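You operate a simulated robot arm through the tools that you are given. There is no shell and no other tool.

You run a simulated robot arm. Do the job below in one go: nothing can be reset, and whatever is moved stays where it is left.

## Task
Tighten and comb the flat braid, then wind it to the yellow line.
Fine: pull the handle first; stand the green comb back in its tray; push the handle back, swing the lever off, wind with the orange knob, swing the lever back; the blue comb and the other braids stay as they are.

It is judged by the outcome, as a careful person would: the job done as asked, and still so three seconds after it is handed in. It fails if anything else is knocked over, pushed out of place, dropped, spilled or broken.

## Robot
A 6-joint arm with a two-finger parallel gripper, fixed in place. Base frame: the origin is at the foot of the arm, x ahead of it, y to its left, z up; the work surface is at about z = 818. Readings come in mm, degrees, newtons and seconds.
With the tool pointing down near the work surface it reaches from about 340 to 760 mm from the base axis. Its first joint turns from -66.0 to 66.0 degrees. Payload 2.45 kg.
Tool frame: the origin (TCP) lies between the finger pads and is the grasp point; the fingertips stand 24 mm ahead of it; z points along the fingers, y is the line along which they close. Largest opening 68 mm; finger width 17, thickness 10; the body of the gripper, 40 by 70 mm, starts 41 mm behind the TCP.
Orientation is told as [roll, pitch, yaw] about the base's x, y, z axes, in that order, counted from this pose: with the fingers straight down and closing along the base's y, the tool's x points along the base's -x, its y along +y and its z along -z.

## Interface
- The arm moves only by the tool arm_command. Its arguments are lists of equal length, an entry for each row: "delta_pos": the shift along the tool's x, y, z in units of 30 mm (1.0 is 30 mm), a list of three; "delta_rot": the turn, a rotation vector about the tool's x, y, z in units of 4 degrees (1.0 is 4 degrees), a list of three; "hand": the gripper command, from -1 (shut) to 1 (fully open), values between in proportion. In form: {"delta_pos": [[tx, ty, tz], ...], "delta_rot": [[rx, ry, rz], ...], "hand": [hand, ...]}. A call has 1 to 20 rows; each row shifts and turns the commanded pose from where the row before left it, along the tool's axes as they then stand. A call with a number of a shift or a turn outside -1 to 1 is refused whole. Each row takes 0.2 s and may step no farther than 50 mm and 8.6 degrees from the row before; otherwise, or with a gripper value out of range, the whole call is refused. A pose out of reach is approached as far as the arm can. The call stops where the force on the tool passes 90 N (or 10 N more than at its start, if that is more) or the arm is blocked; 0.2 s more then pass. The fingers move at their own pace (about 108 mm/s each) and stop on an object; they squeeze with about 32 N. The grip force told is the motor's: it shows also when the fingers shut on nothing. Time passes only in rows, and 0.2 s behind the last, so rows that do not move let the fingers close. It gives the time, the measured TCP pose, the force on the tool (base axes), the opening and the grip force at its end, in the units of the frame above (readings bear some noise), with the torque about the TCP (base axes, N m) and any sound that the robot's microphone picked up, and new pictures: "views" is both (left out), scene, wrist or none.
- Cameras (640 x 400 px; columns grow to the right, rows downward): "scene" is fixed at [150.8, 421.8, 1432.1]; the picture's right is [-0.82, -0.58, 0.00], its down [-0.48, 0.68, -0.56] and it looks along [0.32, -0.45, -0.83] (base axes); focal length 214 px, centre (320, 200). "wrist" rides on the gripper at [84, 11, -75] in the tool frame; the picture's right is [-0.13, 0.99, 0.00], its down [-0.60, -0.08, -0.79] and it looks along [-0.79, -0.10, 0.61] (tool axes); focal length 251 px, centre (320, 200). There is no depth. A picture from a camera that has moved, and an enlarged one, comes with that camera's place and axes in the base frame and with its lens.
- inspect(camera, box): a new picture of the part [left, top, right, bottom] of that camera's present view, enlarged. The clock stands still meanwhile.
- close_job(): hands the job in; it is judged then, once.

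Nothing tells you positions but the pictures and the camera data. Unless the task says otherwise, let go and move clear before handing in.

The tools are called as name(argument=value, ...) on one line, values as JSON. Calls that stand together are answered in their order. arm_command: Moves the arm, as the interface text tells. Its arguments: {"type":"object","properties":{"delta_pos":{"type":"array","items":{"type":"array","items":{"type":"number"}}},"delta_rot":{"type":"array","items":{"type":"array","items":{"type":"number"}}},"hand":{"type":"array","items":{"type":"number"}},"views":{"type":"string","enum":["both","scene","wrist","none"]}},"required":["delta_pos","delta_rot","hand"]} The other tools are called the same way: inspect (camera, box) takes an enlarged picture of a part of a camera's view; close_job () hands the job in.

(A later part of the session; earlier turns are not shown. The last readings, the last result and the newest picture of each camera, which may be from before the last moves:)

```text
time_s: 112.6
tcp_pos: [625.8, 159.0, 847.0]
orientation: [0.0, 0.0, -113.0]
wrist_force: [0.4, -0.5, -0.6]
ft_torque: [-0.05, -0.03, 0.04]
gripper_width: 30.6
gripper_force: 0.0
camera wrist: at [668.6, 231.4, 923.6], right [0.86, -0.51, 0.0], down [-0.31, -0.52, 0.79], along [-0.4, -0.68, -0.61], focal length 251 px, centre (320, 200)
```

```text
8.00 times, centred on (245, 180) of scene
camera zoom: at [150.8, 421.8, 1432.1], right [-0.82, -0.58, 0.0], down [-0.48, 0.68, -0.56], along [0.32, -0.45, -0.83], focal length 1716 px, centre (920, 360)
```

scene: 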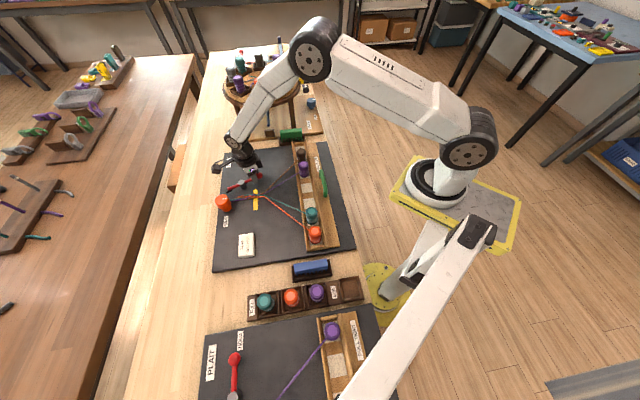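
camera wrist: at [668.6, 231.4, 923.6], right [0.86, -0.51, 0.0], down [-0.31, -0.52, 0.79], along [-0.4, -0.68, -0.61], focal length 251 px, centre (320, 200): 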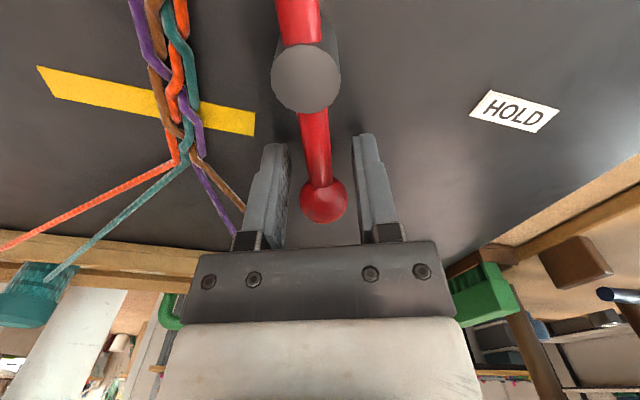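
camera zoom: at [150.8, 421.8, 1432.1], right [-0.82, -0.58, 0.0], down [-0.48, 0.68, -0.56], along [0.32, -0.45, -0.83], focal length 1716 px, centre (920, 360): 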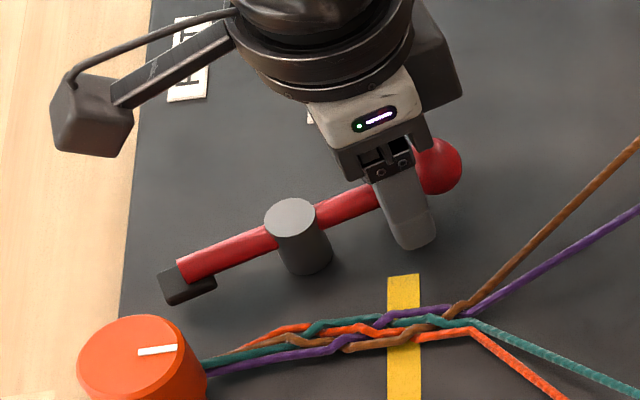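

The lever stays where I left it. I'll lift clear, turn back, and look at the orange knob from above.

arm_command(delta_pos=[[0, 0, -0.5], [0, 0, -0.8], [0, 0, -0.8], [0, 0, -0.9], [0, 0, -0.9], [0, 0, 0], [0, 0, 0], [0, 0, 0], [0, 0, 0], [0, 0, 0], [0, 0, 0], [0, 0, 0], [0, 0, 0], [0, 0, 0], [0, 0, 0], [0, 0, 0], [0, 0, 0], [0, 0, 0], [0, 0, 0], [0, 0, 0]], delta_rot=[[0, 0, 0], [0, 0, 0], [0, 0, 0], [0, 0, 0], [0, 0, 0], [0, 0, -1], [0, 0, -1], [0, 0, -1], [0, 0, -1], [0, 0, -1], [0, 0, -1], [0, 0, -1], [0, 0, -1], [0, 0, -1], [0, 0, -1], [0, 0, -1], [0, 0, -1], [0, 0, -1], [0, 0, -1], [0, 0, -1]], hand=[-0.1, -0.1, -0.1, -0.1, -0.1, 0, 0, 0, 0, 0, 0, 0, 0, 0, 0, 0, 0, 0, 0, 0], views="none")

arm_command(delta_pos=[[0, 0, 0], [0, 0, 0], [0.9, 0.2, 0], [0.9, 0.2, 0], [0.9, 0.2, 0], [0, 0, 0]], delta_rot=[[0, 0, -1], [0, 0, -1], [0, 0, 0], [0, 0, 0], [0, 0, 0], [0, 0, 0]], hand=[1, 1, 1, 1, 1, 1], views="both")

inspect(camera="scene", box=[200, 150, 300, 230])

inspect(camera="wrist", box=[260, 0, 500, 150])

```text
time_s: 116.8
tcp_pos: [626.0, 158.1, 966.3]
orientation: [0.0, 0.0, -52.9]
wrist_force: [0.4, -0.2, -0.2]
ft_torque: [0.01, -0.01, -0.02]
gripper_width: 34.1
gripper_force: 0.1
```

```text
time_s: 118.2
tcp_pos: [581.2, 228.1, 965.8]
orientation: [0.0, 0.0, -45.0]
wrist_force: [-0.4, 0.3, -0.9]
ft_torque: [-0.01, 0.0, -0.01]
gripper_width: 67.9
gripper_force: 0.0
camera wrist: at [529.0, 294.8, 1041.3], right [0.79, 0.61, 0.0], down [0.37, -0.48, 0.79], along [0.48, -0.63, -0.61], focal length 251 px, centre (320, 200)
```

scene: 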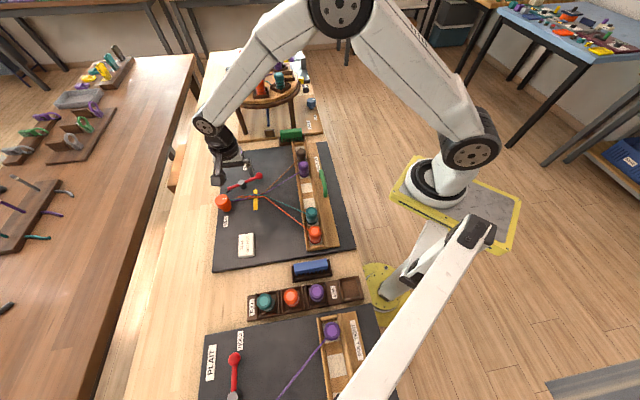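
wrist: 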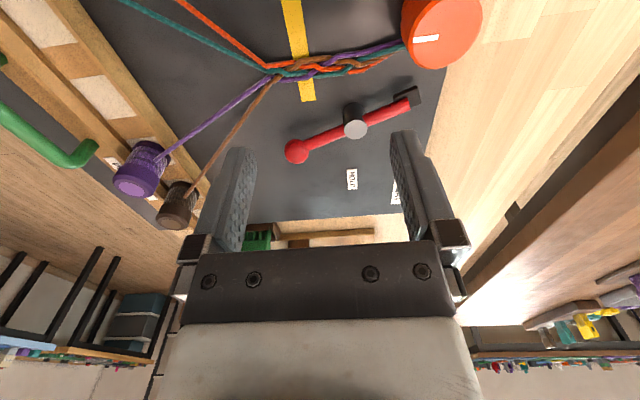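

```text
5.00 times, centred on (250, 190) of scene
camera zoom: at [150.8, 421.8, 1432.1], right [-0.82, -0.58, 0.0], down [-0.48, 0.68, -0.56], along [0.32, -0.45, -0.83], focal length 1072 px, centre (670, 250)
```

zoom: 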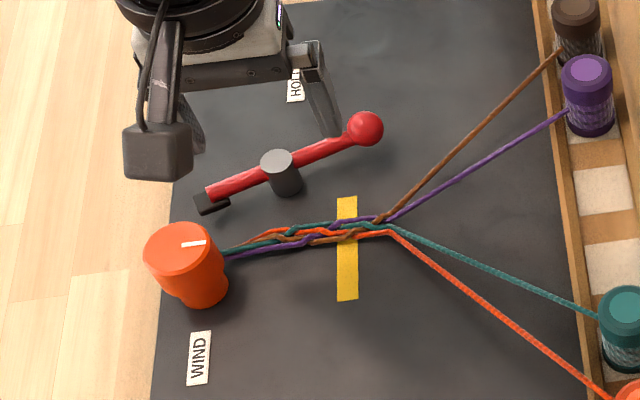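

```text
2.67 times, centred on (380, 75) of wrist
camera zoom: at [529.0, 294.8, 1041.3], right [0.79, 0.61, 0.0], down [0.37, -0.48, 0.79], along [0.48, -0.63, -0.61], focal length 670 px, centre (160, 533)
```

zoom: 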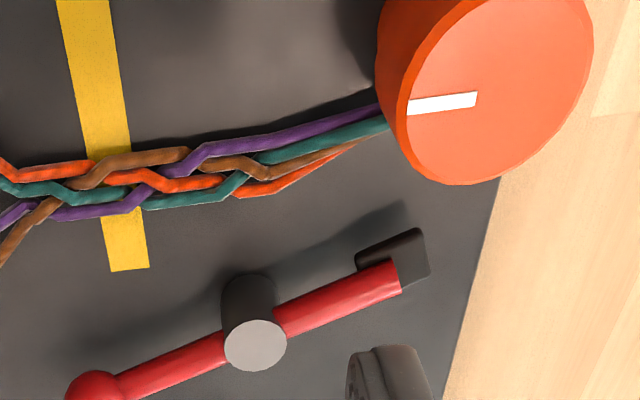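

I have a clear view of the knob (top ≈ Ø44 mm, near (629, 293), z≈862) and the free braid. I'll move above the knob with the fingers wide open.

arm_command(delta_pos=[[0.1, 0.7, 0], [0.1, 0.7, 0], [0.1, 0.7, 0], [0.1, 0.56, 0.3], [0, 0, 0.8], [0, 0, 0]], delta_rot=[[0, 0, 0], [0, 0, 0], [0, 0, 0], [0, 0, 0], [0, 0, 0], [0, 0, 0]], hand=[1, 1, 1, 1, 1, 1], views="both")

inspect(camera="wrist", box=[200, 0, 440, 170])

inspect(camera="scene", box=[190, 150, 290, 230])

```text
time_s: 119.6
tcp_pos: [630.1, 293.8, 933.1]
orientation: [0.0, 0.0, -45.1]
wrist_force: [-0.6, 0.2, 0.5]
ft_torque: [0.0, -0.01, -0.02]
gripper_width: 68.2
gripper_force: 0.0
camera wrist: at [577.2, 360.2, 1007.3], right [0.79, 0.61, 0.0], down [0.37, -0.48, 0.79], along [0.48, -0.63, -0.61], focal length 251 px, centre (320, 200)
```

scene: 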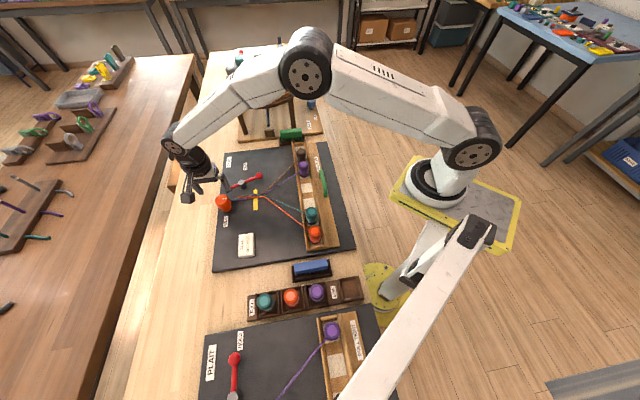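
wrist: 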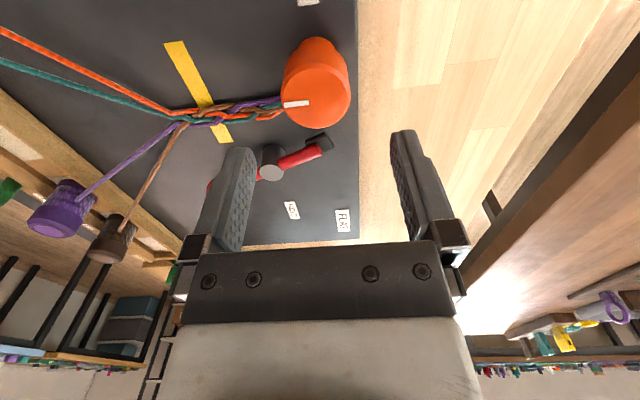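

```text
2.35 times, centred on (320, 85) of wrist
camera zoom: at [577.2, 360.2, 1007.3], right [0.79, 0.61, 0.0], down [0.37, -0.48, 0.79], along [0.48, -0.63, -0.61], focal length 592 px, centre (320, 471)
```

zoom: 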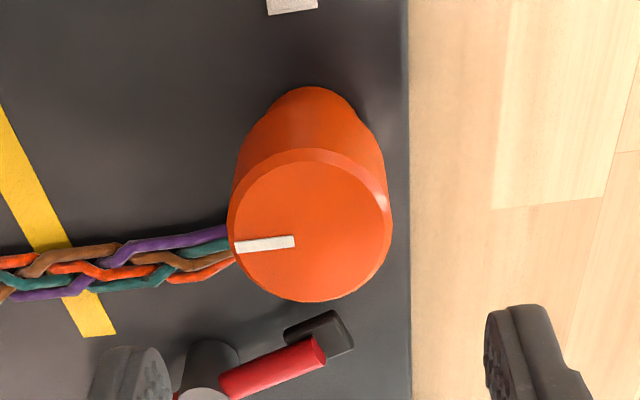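

```text
5.00 times, centred on (240, 190) of scene
camera zoom: at [150.8, 421.8, 1432.1], right [-0.82, -0.58, 0.0], down [-0.48, 0.68, -0.56], along [0.32, -0.45, -0.83], focal length 1072 px, centre (720, 250)
```

zoom: 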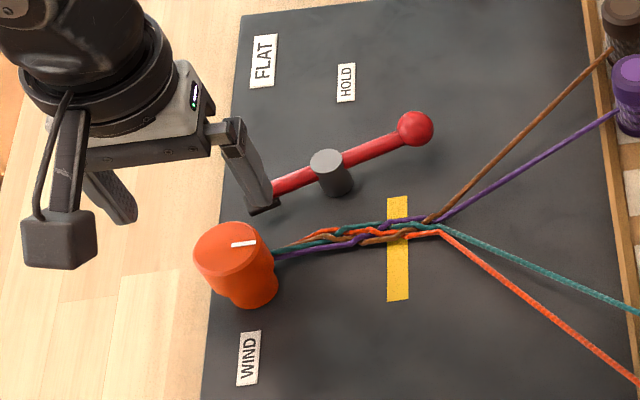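

The knob's centre is about (626.5, 291.5), a few mm off my position. I'll correct, descend around it and check.

arm_command(delta_pos=[[0.03, -0.14, 0.5], [0, 0, 0.6], [0, 0, 0.6], [0, 0, 0.5], [0, 0, 0]], delta_rot=[[0, 0, 0], [0, 0, 0], [0, 0, 0], [0, 0, 0], [0, 0, 0]], hand=[1, 1, 1, 1, 1], views="wrist")

inspect(camera="wrist", box=[200, 30, 440, 260])

inspect(camera="scene", box=[190, 150, 290, 230])

```text
time_s: 120.8
tcp_pos: [626.9, 291.9, 865.4]
orientation: [-0.1, 0.0, -45.1]
wrist_force: [-0.4, 0.3, 0.1]
ft_torque: [0.01, 0.01, 0.0]
gripper_width: 67.9
gripper_force: 0.0
camera wrist: at [574.7, 358.0, 940.7], right [0.79, 0.61, 0.0], down [0.37, -0.48, 0.79], along [0.48, -0.63, -0.61], focal length 251 px, centre (320, 200)
```

wrist: 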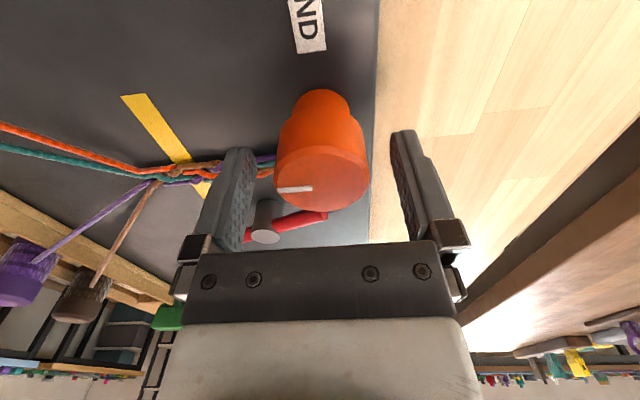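

```text
1.74 times, centred on (320, 145) of wrist
camera zoom: at [574.7, 358.0, 940.7], right [0.79, 0.61, 0.0], down [0.37, -0.48, 0.79], along [0.48, -0.63, -0.61], focal length 437 px, centre (320, 296)
```

zoom: 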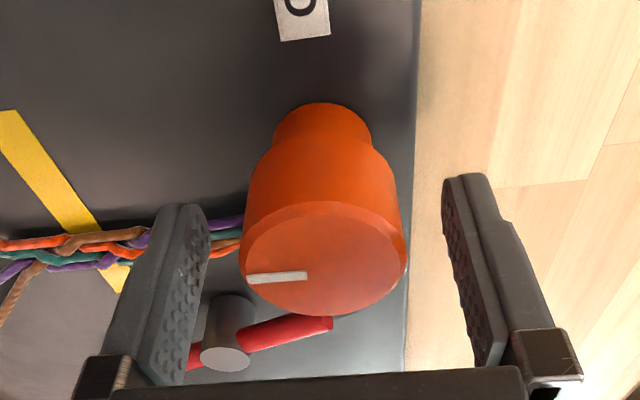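

```text
5.00 times, centred on (240, 190) of scene
camera zoom: at [150.8, 421.8, 1432.1], right [-0.82, -0.58, 0.0], down [-0.48, 0.68, -0.56], along [0.32, -0.45, -0.83], focal length 1072 px, centre (720, 250)
```

zoom: 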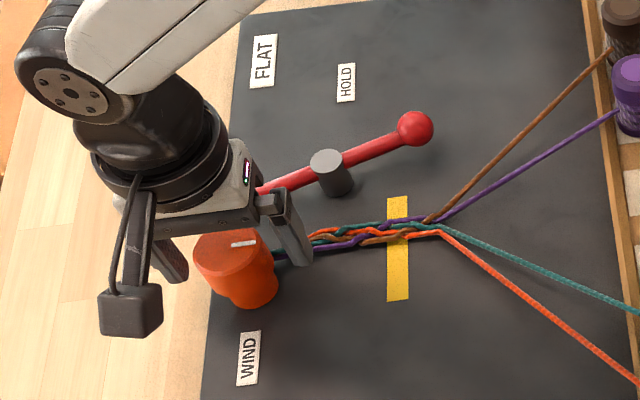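

The knob is centred between the fingers. Closing on it.

arm_command(delta_pos=[[0, 0, 0], [0, 0, 0], [0, 0, 0]], delta_rot=[[0, 0, 0], [0, 0, 0], [0, 0, 0]], hand=[-1, -1, -1], views="wrist")

inspect(camera="scene", box=[190, 150, 290, 230])

```text
time_s: 121.6
tcp_pos: [627.2, 291.9, 864.9]
orientation: [0.2, -0.1, -45.0]
wrist_force: [11.3, 9.4, -7.1]
ft_torque: [-0.13, -0.1, -0.03]
gripper_width: 40.9
gripper_force: 44.9
camera wrist: at [575.2, 358.6, 940.8], right [0.79, 0.61, 0.0], down [0.37, -0.48, 0.79], along [0.48, -0.63, -0.61], focal length 251 px, centre (320, 200)
```

wrist: 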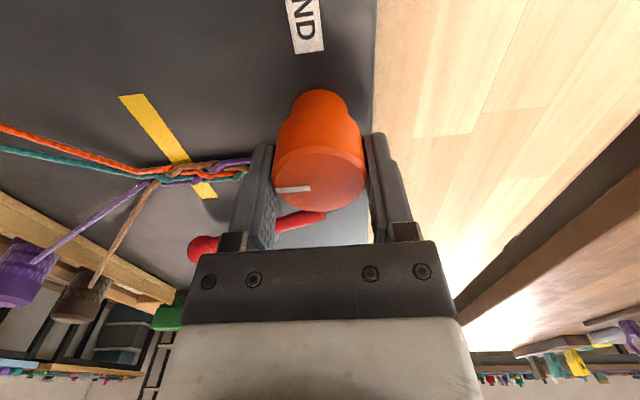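

```text
5.00 times, centred on (240, 190) of scene
camera zoom: at [151.3, 422.1, 1432.0], right [-0.82, -0.58, 0.0], down [-0.48, 0.68, -0.56], along [0.32, -0.45, -0.83], focal length 1072 px, centre (720, 250)
```

zoom: 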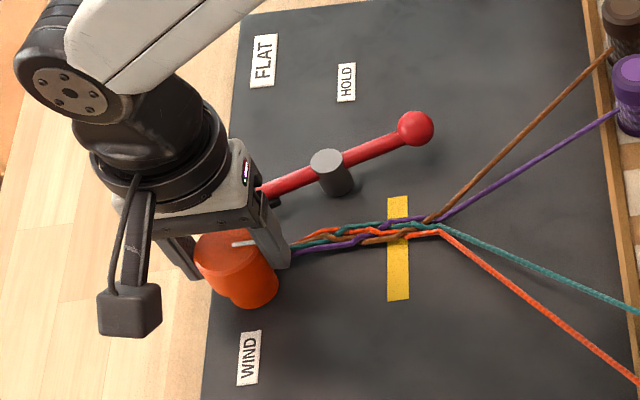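

Slight side force shows I'm ~1 mm off the knob axis; I'll correct that, then turn ~8° counter-clockwise as a test.

arm_command(delta_pos=[[0, 0.04, 0], [0, 0, 0]], delta_rot=[[0, 0, 0], [0, 0, 0]], hand=[-1, -1], views="none")

arm_command(delta_pos=[[0, 0, 0], [0, 0, 0], [0, 0, 0]], delta_rot=[[0, 0, -1], [0, 0, -1], [0, 0, 0]], hand=[-1, -1, -1], views="none")

inspect(camera="scene", box=[190, 150, 290, 230])

inspect(camera="scene", box=[240, 170, 300, 210])

```text
time_s: 122.2
tcp_pos: [627.9, 292.4, 866.7]
orientation: [0.0, 0.0, -44.9]
wrist_force: [5.7, 4.6, -6.6]
ft_torque: [-0.24, -1.13, 0.02]
gripper_width: 41.1
gripper_force: 45.5
```

```text
time_s: 123.0
tcp_pos: [627.0, 292.0, 866.1]
orientation: [0.0, 0.0, -37.0]
wrist_force: [15.8, 6.4, -9.4]
ft_torque: [0.07, 0.59, -0.85]
gripper_width: 41.5
gripper_force: 45.0
```

```text
5.00 times, centred on (240, 190) of scene
camera zoom: at [151.5, 422.0, 1432.0], right [-0.82, -0.58, 0.0], down [-0.48, 0.68, -0.56], along [0.32, -0.45, -0.83], focal length 1072 px, centre (720, 250)
```

zoom: 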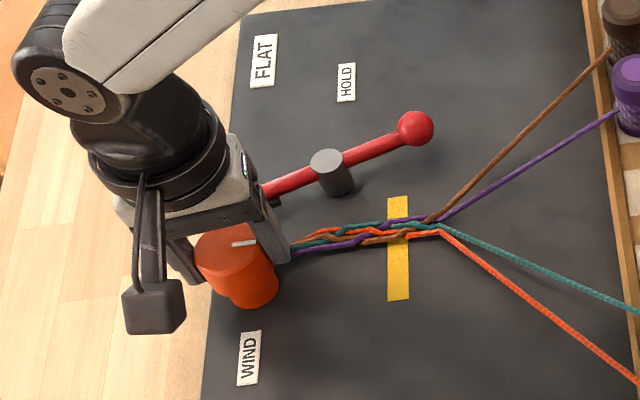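

```text
10.00 times, centred on (270, 190) of scene
camera zoom: at [151.5, 422.0, 1432.0], right [-0.82, -0.58, 0.0], down [-0.48, 0.68, -0.56], along [0.32, -0.45, -0.83], focal length 2145 px, centre (820, 300)
```

zoom: 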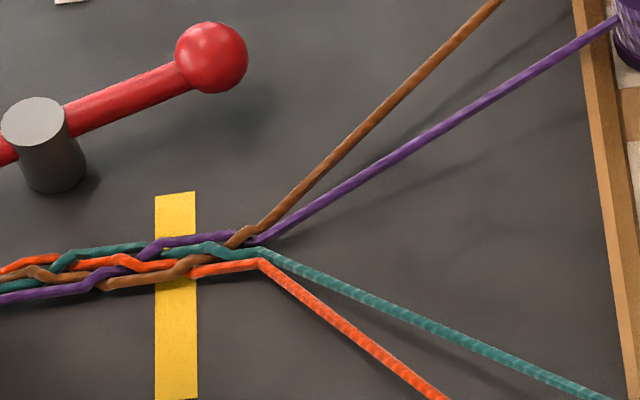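

The knob resisted counter-clockwise (0.85 N·m, mark not moving). I'll turn back and test clockwise instead.

arm_command(delta_pos=[[0, 0, 0], [0, 0, 0], [0, 0, 0]], delta_rot=[[0, 0, 1], [0, 0, 1], [0, 0, 0]], hand=[-1, -1, -1], views="none")

arm_command(delta_pos=[[0, 0, 0], [0, 0, 0], [0, 0, 0]], delta_rot=[[0, 0, 1], [0, 0, 1], [0, 0, 0]], hand=[-1, -1, -1], views="wrist")

inspect(camera="scene", box=[190, 150, 290, 230])

inspect(camera="wrist", box=[200, 60, 440, 260])

```text
time_s: 123.8
tcp_pos: [627.0, 292.0, 865.5]
orientation: [0.0, -0.1, -45.1]
wrist_force: [14.1, 1.9, -11.5]
ft_torque: [0.14, -0.58, -0.01]
gripper_width: 41.5
gripper_force: 45.6
```

```text
time_s: 124.6
tcp_pos: [627.6, 290.9, 866.5]
orientation: [0.0, -0.1, -53.2]
wrist_force: [13.1, -0.9, -10.9]
ft_torque: [-0.14, -1.06, -0.03]
gripper_width: 41.4
gripper_force: 44.9
camera wrist: at [585.1, 365.1, 941.3], right [0.87, 0.49, 0.0], down [0.3, -0.53, 0.79], along [0.39, -0.69, -0.61], focal length 251 px, centre (320, 200)
```

wrist: 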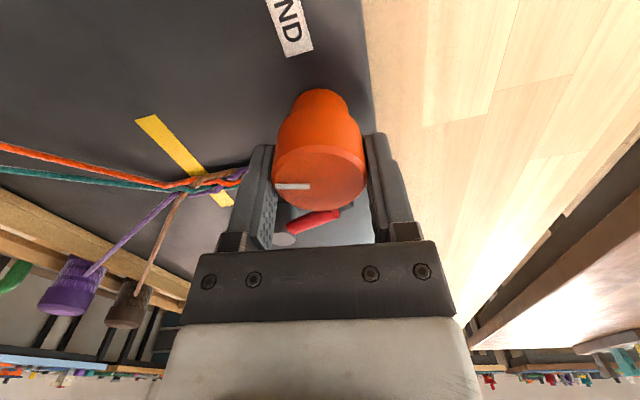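

```text
5.00 times, centred on (240, 190) of scene
camera zoom: at [151.4, 421.9, 1432.1], right [-0.82, -0.58, 0.0], down [-0.48, 0.68, -0.56], along [0.32, -0.45, -0.83], focal length 1072 px, centre (720, 250)
```

zoom: 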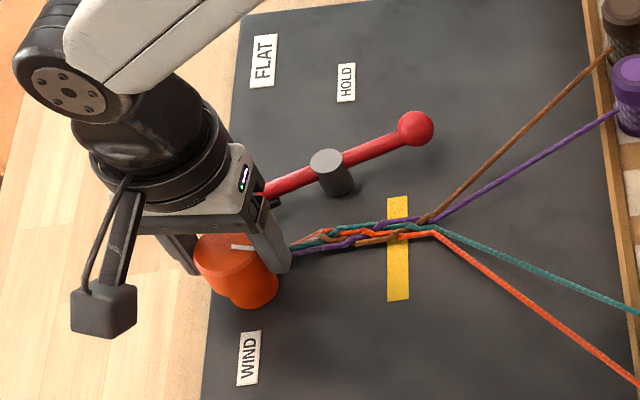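

```text
2.00 times, centred on (320, 160) of wrist
camera zoom: at [585.1, 365.1, 941.3], right [0.87, 0.49, 0.0], down [0.3, -0.53, 0.79], along [0.39, -0.69, -0.61], focal length 503 px, centre (320, 280)
```

zoom: 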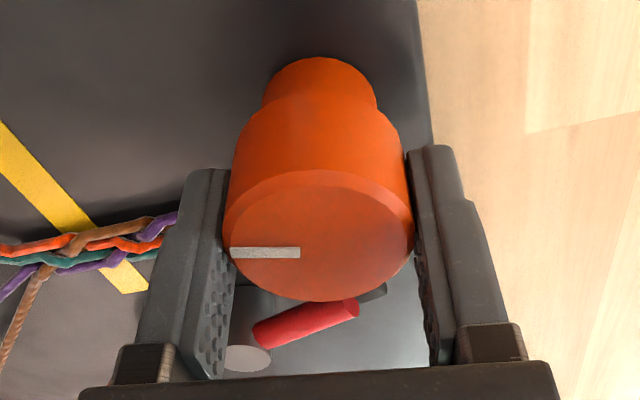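

Clockwise turns freely and the fell moved toward the knob, so clockwise is the winding direction. I'll wind in stages and watch the fell approach the yellow line.

arm_command(delta_pos=[[0, 0, 0], [0, 0, 0], [0, 0, 0], [0, 0, 0], [0, 0, 0], [0, 0, 0]], delta_rot=[[0, 0, 1], [0, 0, 1], [0, 0, 1], [0, 0, 1], [0, 0, 1], [0, 0, 0]], hand=[-1, -1, -1, -1, -1, -1], views="none")

inspect(camera="scene", box=[240, 170, 300, 210])

inspect(camera="wrist", box=[80, 60, 400, 260])

```text
time_s: 126.0
tcp_pos: [626.3, 291.6, 866.3]
orientation: [-0.1, 0.0, -73.2]
wrist_force: [0.7, -10.6, -2.3]
ft_torque: [0.64, 0.02, 0.02]
gripper_width: 41.3
gripper_force: 45.3
```

```text
10.00 times, centred on (270, 190) of scene
camera zoom: at [150.9, 421.5, 1432.2], right [-0.82, -0.58, 0.0], down [-0.48, 0.68, -0.56], along [0.32, -0.45, -0.83], focal length 2145 px, centre (820, 300)
```

zoom: 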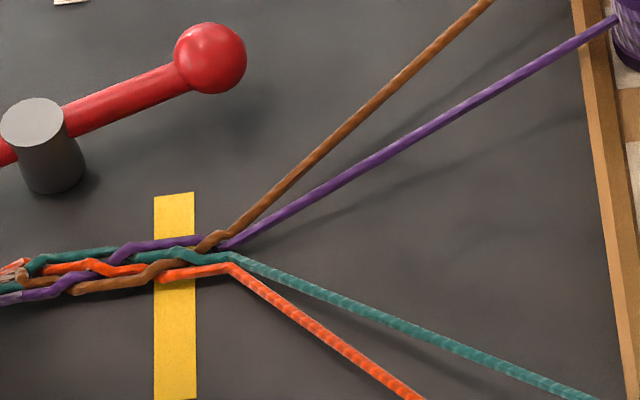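

```text
2.00 times, centred on (240, 160) of wrist
camera zoom: at [612.4, 374.7, 941.3], right [0.99, 0.16, 0.0], down [0.1, -0.6, 0.79], along [0.13, -0.78, -0.61], focal length 503 px, centre (480, 280)
```

zoom: 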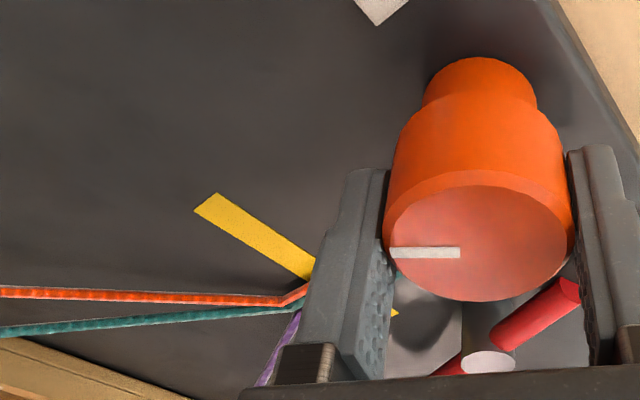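

Winding works: ~32 px of fell travel for 28°, so roughly 50° more. Continuing in stages.

arm_command(delta_pos=[[0, 0, 0], [0, 0, 0], [0, 0, 0], [0, 0, 0], [0, 0, 0], [0, 0, 0], [0, 0, 0]], delta_rot=[[0, 0, 1], [0, 0, 1], [0, 0, 1], [0, 0, 1], [0, 0, 1], [0, 0, 1], [0, 0, 0]], hand=[-1, -1, -1, -1, -1, -1, -1], views="none")

inspect(camera="scene", box=[240, 170, 300, 210])

arm_command(delta_pos=[[0, 0, 0], [0, 0, 0], [0, 0, 0], [0, 0, 0]], delta_rot=[[0, 0, 1], [0, 0, 1], [0, 0, 1], [0, 0, 0]], hand=[-1, -1, -1, -1], views="none")

inspect(camera="scene", box=[240, 170, 300, 210])

```text
time_s: 127.6
tcp_pos: [627.0, 291.5, 866.4]
orientation: [-0.2, 0.0, -97.2]
wrist_force: [-15.9, -16.8, 1.9]
ft_torque: [0.36, -0.67, 0.03]
gripper_width: 41.5
gripper_force: 44.4
```

```text
10.00 times, centred on (270, 190) of scene
camera zoom: at [150.4, 421.3, 1432.3], right [-0.82, -0.58, 0.0], down [-0.48, 0.68, -0.56], along [0.32, -0.45, -0.83], focal length 2145 px, centre (820, 300)
```

zoom: 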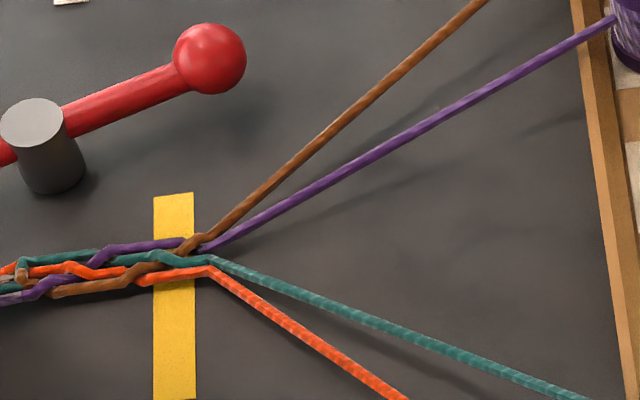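

```text
time_s: 128.6
tcp_pos: [625.7, 291.7, 864.3]
orientation: [-0.2, -0.2, -109.1]
wrist_force: [-20.8, -11.8, -1.7]
ft_torque: [0.43, -0.66, 0.06]
gripper_width: 41.3
gripper_force: 44.8
```

```text
10.00 times, centred on (270, 190) of scene
camera zoom: at [150.4, 421.5, 1432.3], right [-0.82, -0.58, 0.0], down [-0.48, 0.68, -0.56], along [0.32, -0.45, -0.83], focal length 2145 px, centre (820, 300)
```

zoom: 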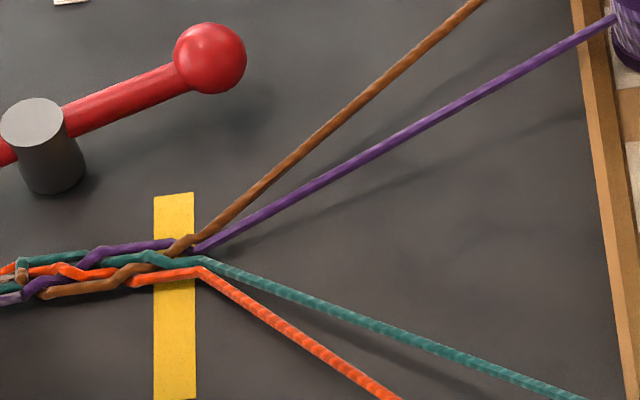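

arm_command(delta_pos=[[-0.03, -0.027, 0], [0, 0, 0]], delta_rot=[[0, 0, 0], [0, 0, 0]], hand=[-1, -1], views="wrist")

inspect(camera="wrist", box=[80, 60, 400, 260])

```text
time_s: 129.2
tcp_pos: [625.2, 291.3, 865.5]
orientation: [0.0, -0.1, -108.9]
wrist_force: [-10.0, -1.8, -6.5]
ft_torque: [-1.37, -0.05, 0.01]
gripper_width: 41.5
gripper_force: 45.0
camera wrist: at [662.4, 367.1, 941.3], right [0.9, -0.44, 0.0], down [-0.27, -0.54, 0.79], along [-0.35, -0.71, -0.61], focal length 251 px, centre (320, 200)
```

wrist: 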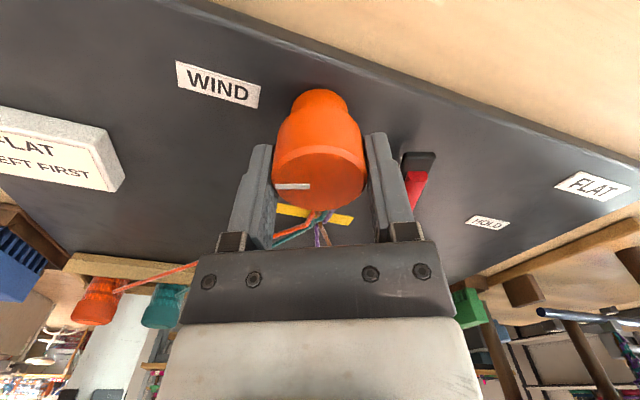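

```text
2.00 times, centred on (240, 160) of wrist
camera zoom: at [662.4, 367.1, 941.3], right [0.9, -0.44, 0.0], down [-0.27, -0.54, 0.79], along [-0.35, -0.71, -0.61], focal length 503 px, centre (480, 280)
```

zoom: 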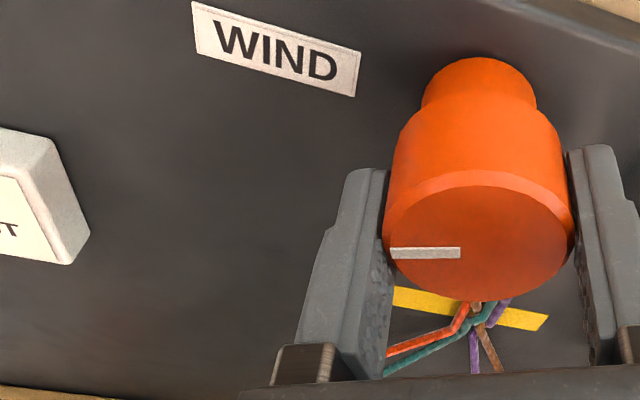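

The mark stays fixed relative to the fingers, so there's no slip, and the side force dropped. Winding on.

arm_command(delta_pos=[[0, 0, 0], [0, 0, 0], [0, 0, 0], [0, 0, 0], [0, 0, 0]], delta_rot=[[0, 0, 1], [0, 0, 1], [0, 0, 1], [0, 0, 1], [0, 0, 0]], hand=[-1, -1, -1, -1, -1], views="none")

inspect(camera="scene", box=[240, 170, 300, 210])

```text
time_s: 130.4
tcp_pos: [624.1, 291.6, 867.4]
orientation: [0.0, -0.1, -125.2]
wrist_force: [-23.5, -0.7, -0.6]
ft_torque: [0.28, -0.74, 0.03]
gripper_width: 41.4
gripper_force: 44.9
```

```text
10.00 times, centred on (270, 190) of scene
camera zoom: at [150.2, 421.8, 1432.2], right [-0.82, -0.58, 0.0], down [-0.48, 0.68, -0.56], along [0.32, -0.45, -0.83], focal length 2145 px, centre (820, 300)
```

zoom: 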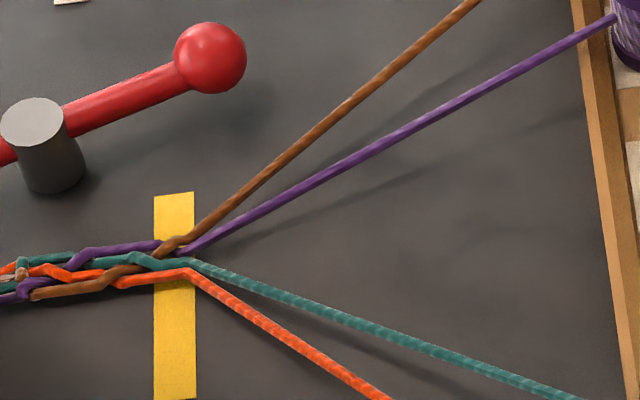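

arm_command(delta_pos=[[-0.023, -0.033, 0], [0, 0, 0], [0, 0, 0], [0, 0, 0]], delta_rot=[[0, 0, 0.5], [0, 0, 1], [0, 0, 1], [0, 0, 0]], hand=[-1, -1, -1, -1], views="none")

inspect(camera="scene", box=[240, 170, 300, 210])

```text
time_s: 131.4
tcp_pos: [624.1, 292.5, 865.4]
orientation: [0.0, 0.0, -135.1]
wrist_force: [-11.6, 6.0, -7.9]
ft_torque: [0.43, 0.3, 0.06]
gripper_width: 41.5
gripper_force: 45.3
```

```text
10.00 times, centred on (270, 190) of scene
camera zoom: at [150.8, 422.0, 1432.1], right [-0.82, -0.58, 0.0], down [-0.48, 0.68, -0.56], along [0.32, -0.45, -0.83], focal length 2145 px, centre (820, 300)
```

zoom: 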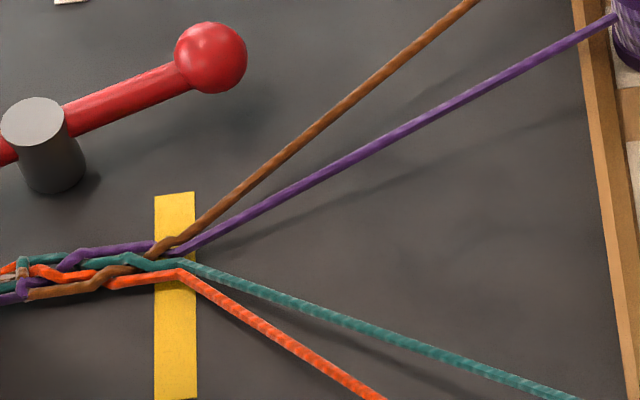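

The fell is nearly centred on the yellow line. I'll zoom in to judge the remaining distance.

inspect(camera="scene", box=[245, 185, 275, 205])

inspect(camera="wrist", box=[240, 150, 420, 260])

```text
16.00 times, centred on (260, 195) of scene
camera zoom: at [150.8, 422.0, 1432.1], right [-0.82, -0.58, 0.0], down [-0.48, 0.68, -0.56], along [0.32, -0.45, -0.83], focal length 3432 px, centre (1280, 280)
```

zoom: 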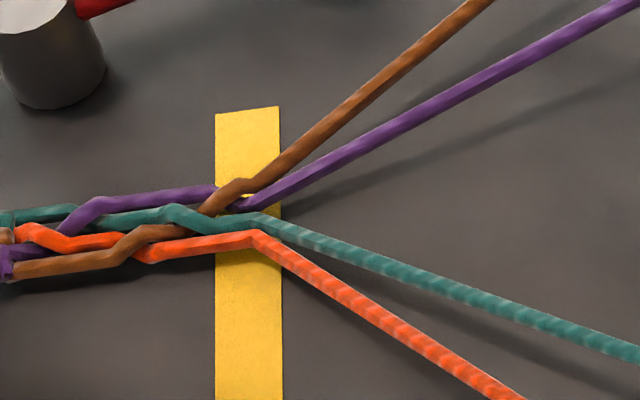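

```text
3.56 times, centred on (330, 205) of wrist
camera zoom: at [691.0, 343.1, 941.5], right [0.61, -0.79, 0.0], down [-0.48, -0.37, 0.79], along [-0.63, -0.48, -0.61], focal length 894 px, centre (284, 182)
```

zoom: 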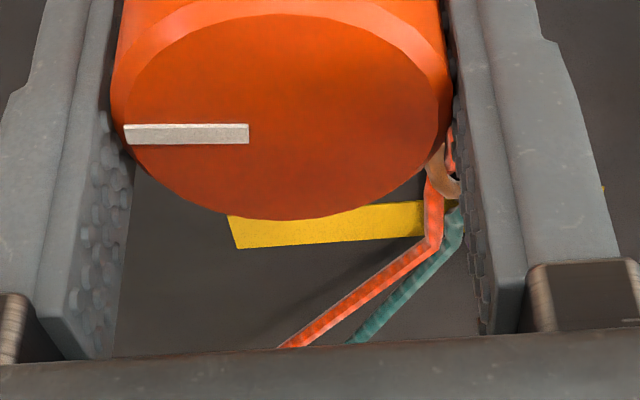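

The fell averages ~2 mm short of the line's centre, so I'll wind about 5° more.

arm_command(delta_pos=[[0, 0, 0], [0, 0, 0], [0, 0, 0]], delta_rot=[[0, 0, 0.7], [0, 0, 0.6], [0, 0, 0]], hand=[-1, -1, -1], views="none")

inspect(camera="scene", box=[245, 185, 275, 205])

```text
time_s: 132.2
tcp_pos: [624.6, 291.5, 866.4]
orientation: [0.0, 0.1, -140.3]
wrist_force: [-10.9, 9.5, -11.4]
ft_torque: [0.84, -0.39, -0.01]
gripper_width: 41.5
gripper_force: 45.2
```

```text
16.00 times, centred on (260, 195) of scene
camera zoom: at [150.8, 422.1, 1432.0], right [-0.82, -0.58, 0.0], down [-0.48, 0.68, -0.56], along [0.32, -0.45, -0.83], focal length 3432 px, centre (1280, 280)
```

zoom: 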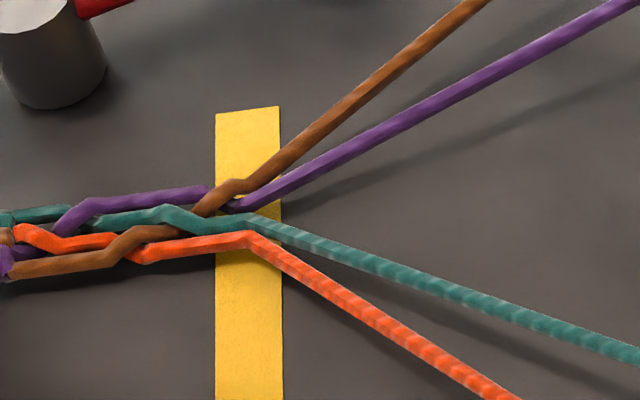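

The fell now sits right on the yellow line's centre. I'll release the knob with a limited opening and check it doesn't unwind.

arm_command(delta_pos=[[0, 0, 0], [0, 0, 0], [0, 0, 0]], delta_rot=[[0, 0, 0], [0, 0, 0], [0, 0, 0]], hand=[0.6, 0.6, 0.6], views="wrist")

inspect(camera="scene", box=[245, 185, 275, 205])

inspect(camera="scene", box=[190, 150, 290, 230])

```text
time_s: 133.0
tcp_pos: [624.4, 291.9, 866.0]
orientation: [0.1, 0.0, -140.2]
wrist_force: [0.7, 0.4, -0.5]
ft_torque: [-0.01, 0.0, -0.01]
gripper_width: 54.2
gripper_force: 0.0
camera wrist: at [695.8, 336.4, 942.1], right [0.53, -0.84, 0.0], down [-0.52, -0.33, 0.79], along [-0.67, -0.42, -0.61], focal length 251 px, centre (320, 200)
```

wrist: 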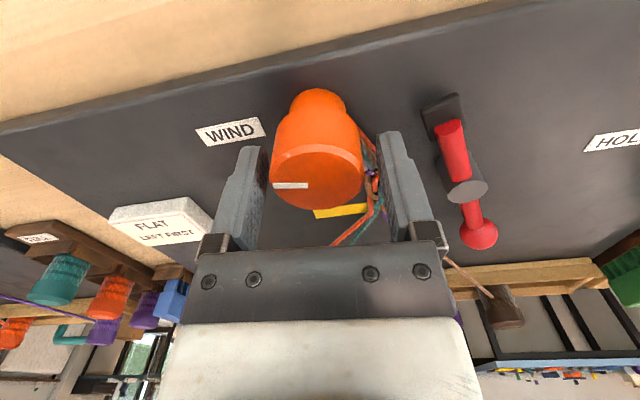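

```text
16.00 times, centred on (260, 195) of scene
camera zoom: at [150.9, 421.8, 1432.1], right [-0.82, -0.58, 0.0], down [-0.48, 0.68, -0.56], along [0.32, -0.45, -0.83], focal length 3432 px, centre (1280, 280)
```

zoom: 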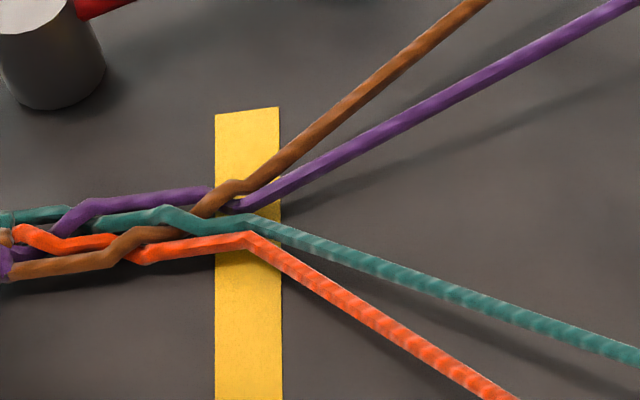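

```text
5.00 times, centred on (240, 190) of scene
camera zoom: at [150.9, 421.8, 1432.1], right [-0.82, -0.58, 0.0], down [-0.48, 0.68, -0.56], along [0.32, -0.45, -0.83], focal length 1072 px, centre (720, 250)
```

zoom: 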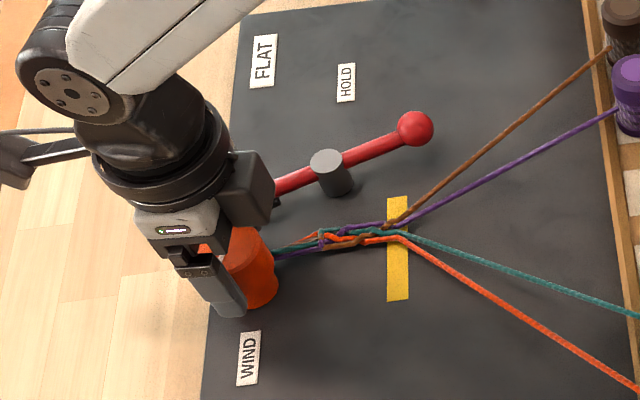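

The knob holds. I'll lift clear and go back to the lever's rod at the pose where I left it.

arm_command(delta_pos=[[0, 0, -0.4], [0, 0, -0.7], [0, 0, -0.8], [0, 0, -0.8], [0, 0, -0.7], [0, 0, 0], [0, 0, 0], [0, 0, 0], [0, 0, 0], [0, 0, 0], [0, 0, 0], [0, 0, 0], [-0.812, 0.355, 0], [-0.812, 0.355, 0], [-0.812, 0.355, 0], [-0.812, 0.355, 0], [-0.812, 0.355, 0], [0, 0, 0]], delta_rot=[[0, 0, 0], [0, 0, 0], [0, 0, 0], [0, 0, 0], [0, 0, 0], [0, 0, -1], [0, 0, -1], [0, 0, -1], [0, 0, -1], [0, 0, -1], [0, 0, -1], [0, 0, -0.8], [0, 0, 0], [0, 0, 0], [0, 0, 0], [0, 0, 0], [0, 0, 0], [0, 0, 0]], hand=[0.6, 0.6, 0.6, 0.6, 0.6, 0.3, 0, -0.1, -0.1, -0.1, -0.1, -0.1, -0.1, -0.1, -0.1, -0.1, -0.1, -0.1], views="both")

inspect(camera="wrist", box=[220, 0, 420, 150])

inspect(camera="scene", box=[200, 150, 300, 230])

```text
time_s: 136.8
tcp_pos: [625.3, 157.4, 969.8]
orientation: [-0.1, 0.0, -113.0]
wrist_force: [-0.6, -0.8, 0.3]
ft_torque: [0.0, -0.03, 0.02]
gripper_width: 30.5
gripper_force: 0.0
camera wrist: at [667.9, 231.1, 1044.2], right [0.86, -0.51, 0.0], down [-0.31, -0.53, 0.79], along [-0.4, -0.68, -0.61], focal length 251 px, centre (320, 200)
```

scene: 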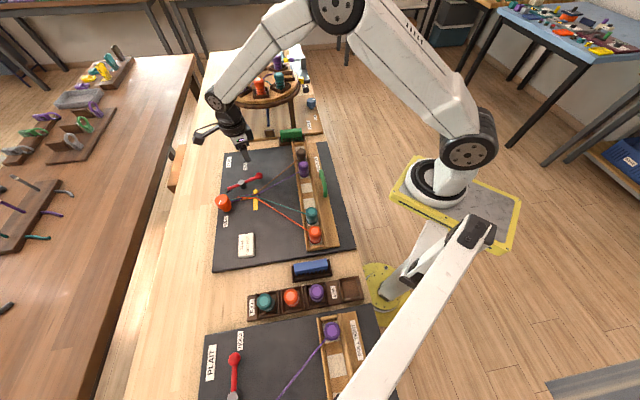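
wrist: 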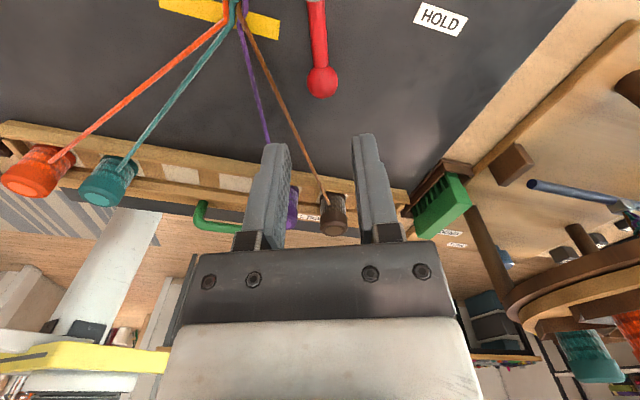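

```text
2.67 times, centred on (320, 75) of wrist
camera zoom: at [667.9, 231.1, 1044.2], right [0.86, -0.51, 0.0], down [-0.31, -0.53, 0.79], along [-0.4, -0.68, -0.61], focal length 670 px, centre (320, 533)
```

zoom: 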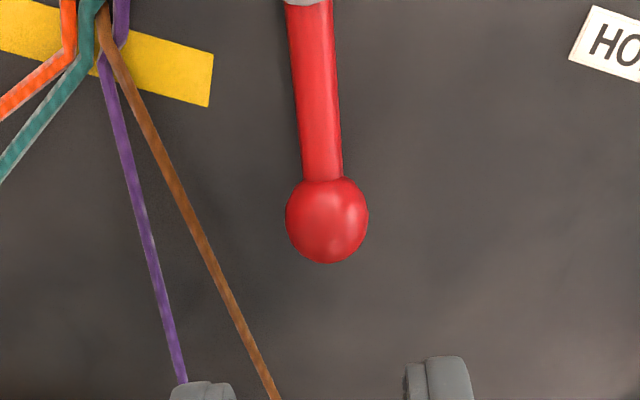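

```text
5.00 times, centred on (250, 190) of scene
camera zoom: at [150.9, 421.8, 1432.1], right [-0.82, -0.58, 0.0], down [-0.48, 0.68, -0.56], along [0.32, -0.45, -0.83], focal length 1072 px, centre (670, 250)
```

zoom: 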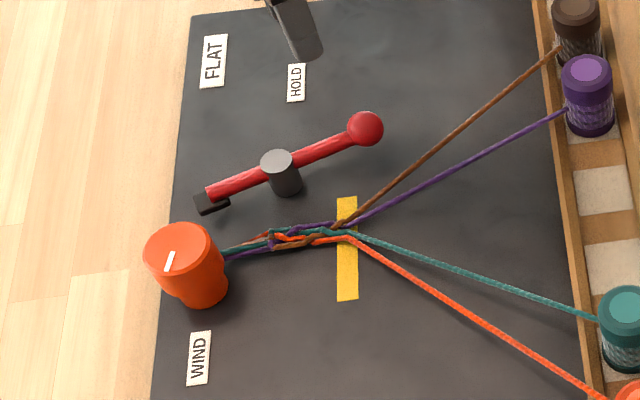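

The lever is where I left it and the fell stays on the line. Descending to grip the rod again.

arm_command(delta_pos=[[0, 0, 0.8], [0, 0, 0.8], [0, 0, 0.8], [0, 0, 0.7], [0, 0, 0.5], [0, 0, 0.46], [0, 0, 0]], delta_rot=[[0, 0, 0], [0, 0, 0], [0, 0, 0], [0, 0, 0], [0, 0, 0], [0, 0, 0], [0, 0, 0]], hand=[-0.1, -0.1, -0.1, -0.1, -0.1, -0.1, -0.1], views="wrist")

arm_command(delta_pos=[[0, 0, 0], [0, 0, 0], [0, 0, 0]], delta_rot=[[0, 0, 0], [0, 0, 0], [0, 0, 0]], hand=[-1, -1, -1], views="wrist")

```text
time_s: 138.4
tcp_pos: [625.7, 159.5, 844.4]
orientation: [0.0, 0.0, -112.9]
wrist_force: [1.3, -0.7, -0.1]
ft_torque: [-0.01, 0.02, 0.0]
gripper_width: 30.7
gripper_force: 0.1
camera wrist: at [668.1, 231.6, 921.1], right [0.86, -0.51, 0.0], down [-0.31, -0.53, 0.79], along [-0.4, -0.68, -0.61], focal length 251 px, centre (320, 200)
```

wrist: 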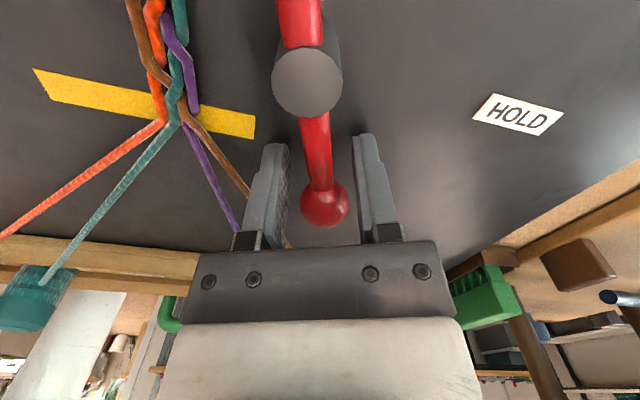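

```text
time_s: 139.2
tcp_pos: [626.1, 157.9, 846.1]
orientation: [0.1, 0.1, -113.1]
wrist_force: [11.8, -0.9, -8.1]
ft_torque: [0.28, -0.18, -0.54]
gripper_width: 12.1
gripper_force: 32.7
camera wrist: at [669.1, 231.2, 921.5], right [0.86, -0.51, 0.0], down [-0.31, -0.53, 0.79], along [-0.4, -0.68, -0.61], focal length 251 px, centre (320, 200)
```

wrist: 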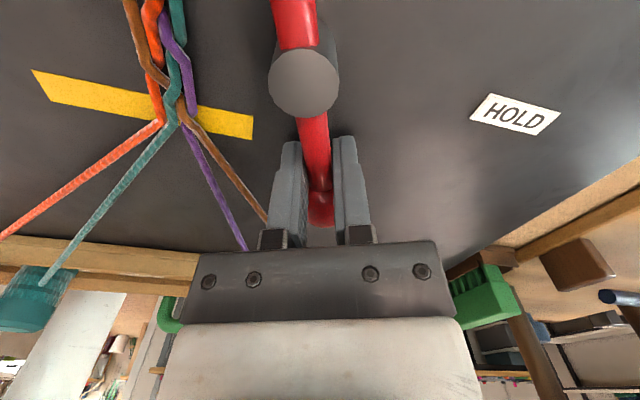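

Gripped. Before swinging, this wrist view shows the fell and line up close, so I'll zoom in to verify the alignment.

inspect(camera="wrist", box=[20, 0, 280, 180])

inspect(camera="wrist", box=[110, 60, 230, 150])

```text
2.22 times, centred on (150, 90) of wrist
camera zoom: at [669.1, 231.2, 921.5], right [0.86, -0.51, 0.0], down [-0.31, -0.53, 0.79], along [-0.4, -0.68, -0.61], focal length 559 px, centre (698, 444)
```

zoom: 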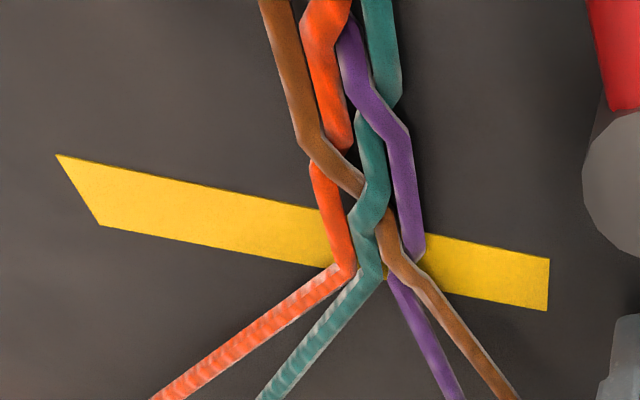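

```text
4.44 times, centred on (170, 105) of wrist
camera zoom: at [669.1, 231.2, 921.5], right [0.86, -0.51, 0.0], down [-0.31, -0.53, 0.79], along [-0.4, -0.68, -0.61], focal length 1118 px, centre (987, 622)
```

zoom: 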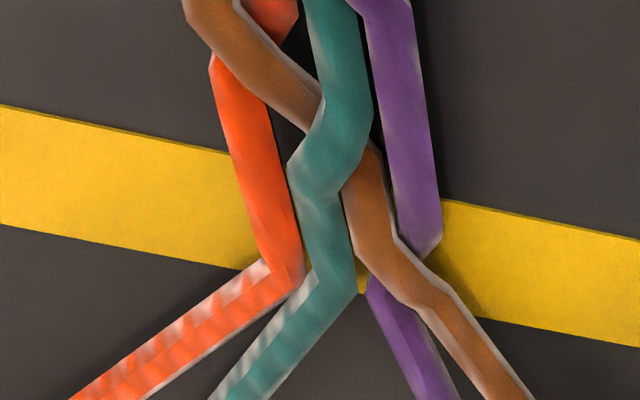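

The fell sits on the line, within about 2 mm of its centre. Now I'll swing the lever back to its hold position along the same arc.

arm_command(delta_pos=[[0.0037, 0.106, 0], [0.0037, 0.106, 0], [0.0037, 0.106, 0], [0.0037, 0.106, 0], [0.0037, 0.106, 0], [0.0037, 0.106, 0], [0, 0, 0]], delta_rot=[[0, 0, -1], [0, 0, -1], [0, 0, -1], [0, 0, -1], [0, 0, -1], [0, 0, -1], [0, 0, 0]], hand=[-1, -1, -1, -1, -1, -1, -1], views="none")

inspect(camera="scene", box=[215, 155, 275, 205])

```text
time_s: 140.8
tcp_pos: [645.8, 154.9, 846.2]
orientation: [0.0, 0.1, -89.0]
wrist_force: [9.4, 2.6, -8.1]
ft_torque: [-0.2, -0.03, -0.42]
gripper_width: 12.0
gripper_force: 32.7
```

```text
8.00 times, centred on (245, 180) of scene
camera zoom: at [151.2, 421.9, 1432.1], right [-0.82, -0.58, 0.0], down [-0.48, 0.68, -0.56], along [0.32, -0.45, -0.83], focal length 1716 px, centre (920, 360)
```

zoom: 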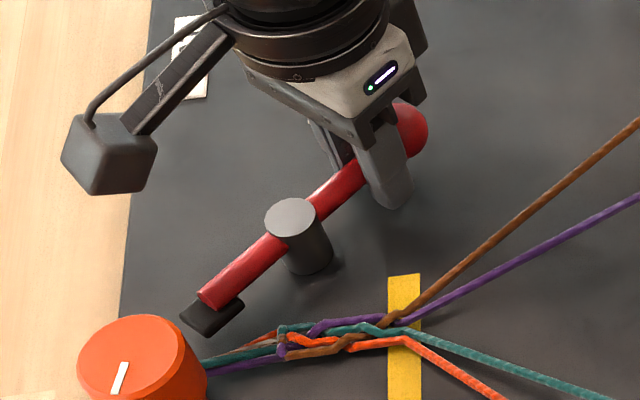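

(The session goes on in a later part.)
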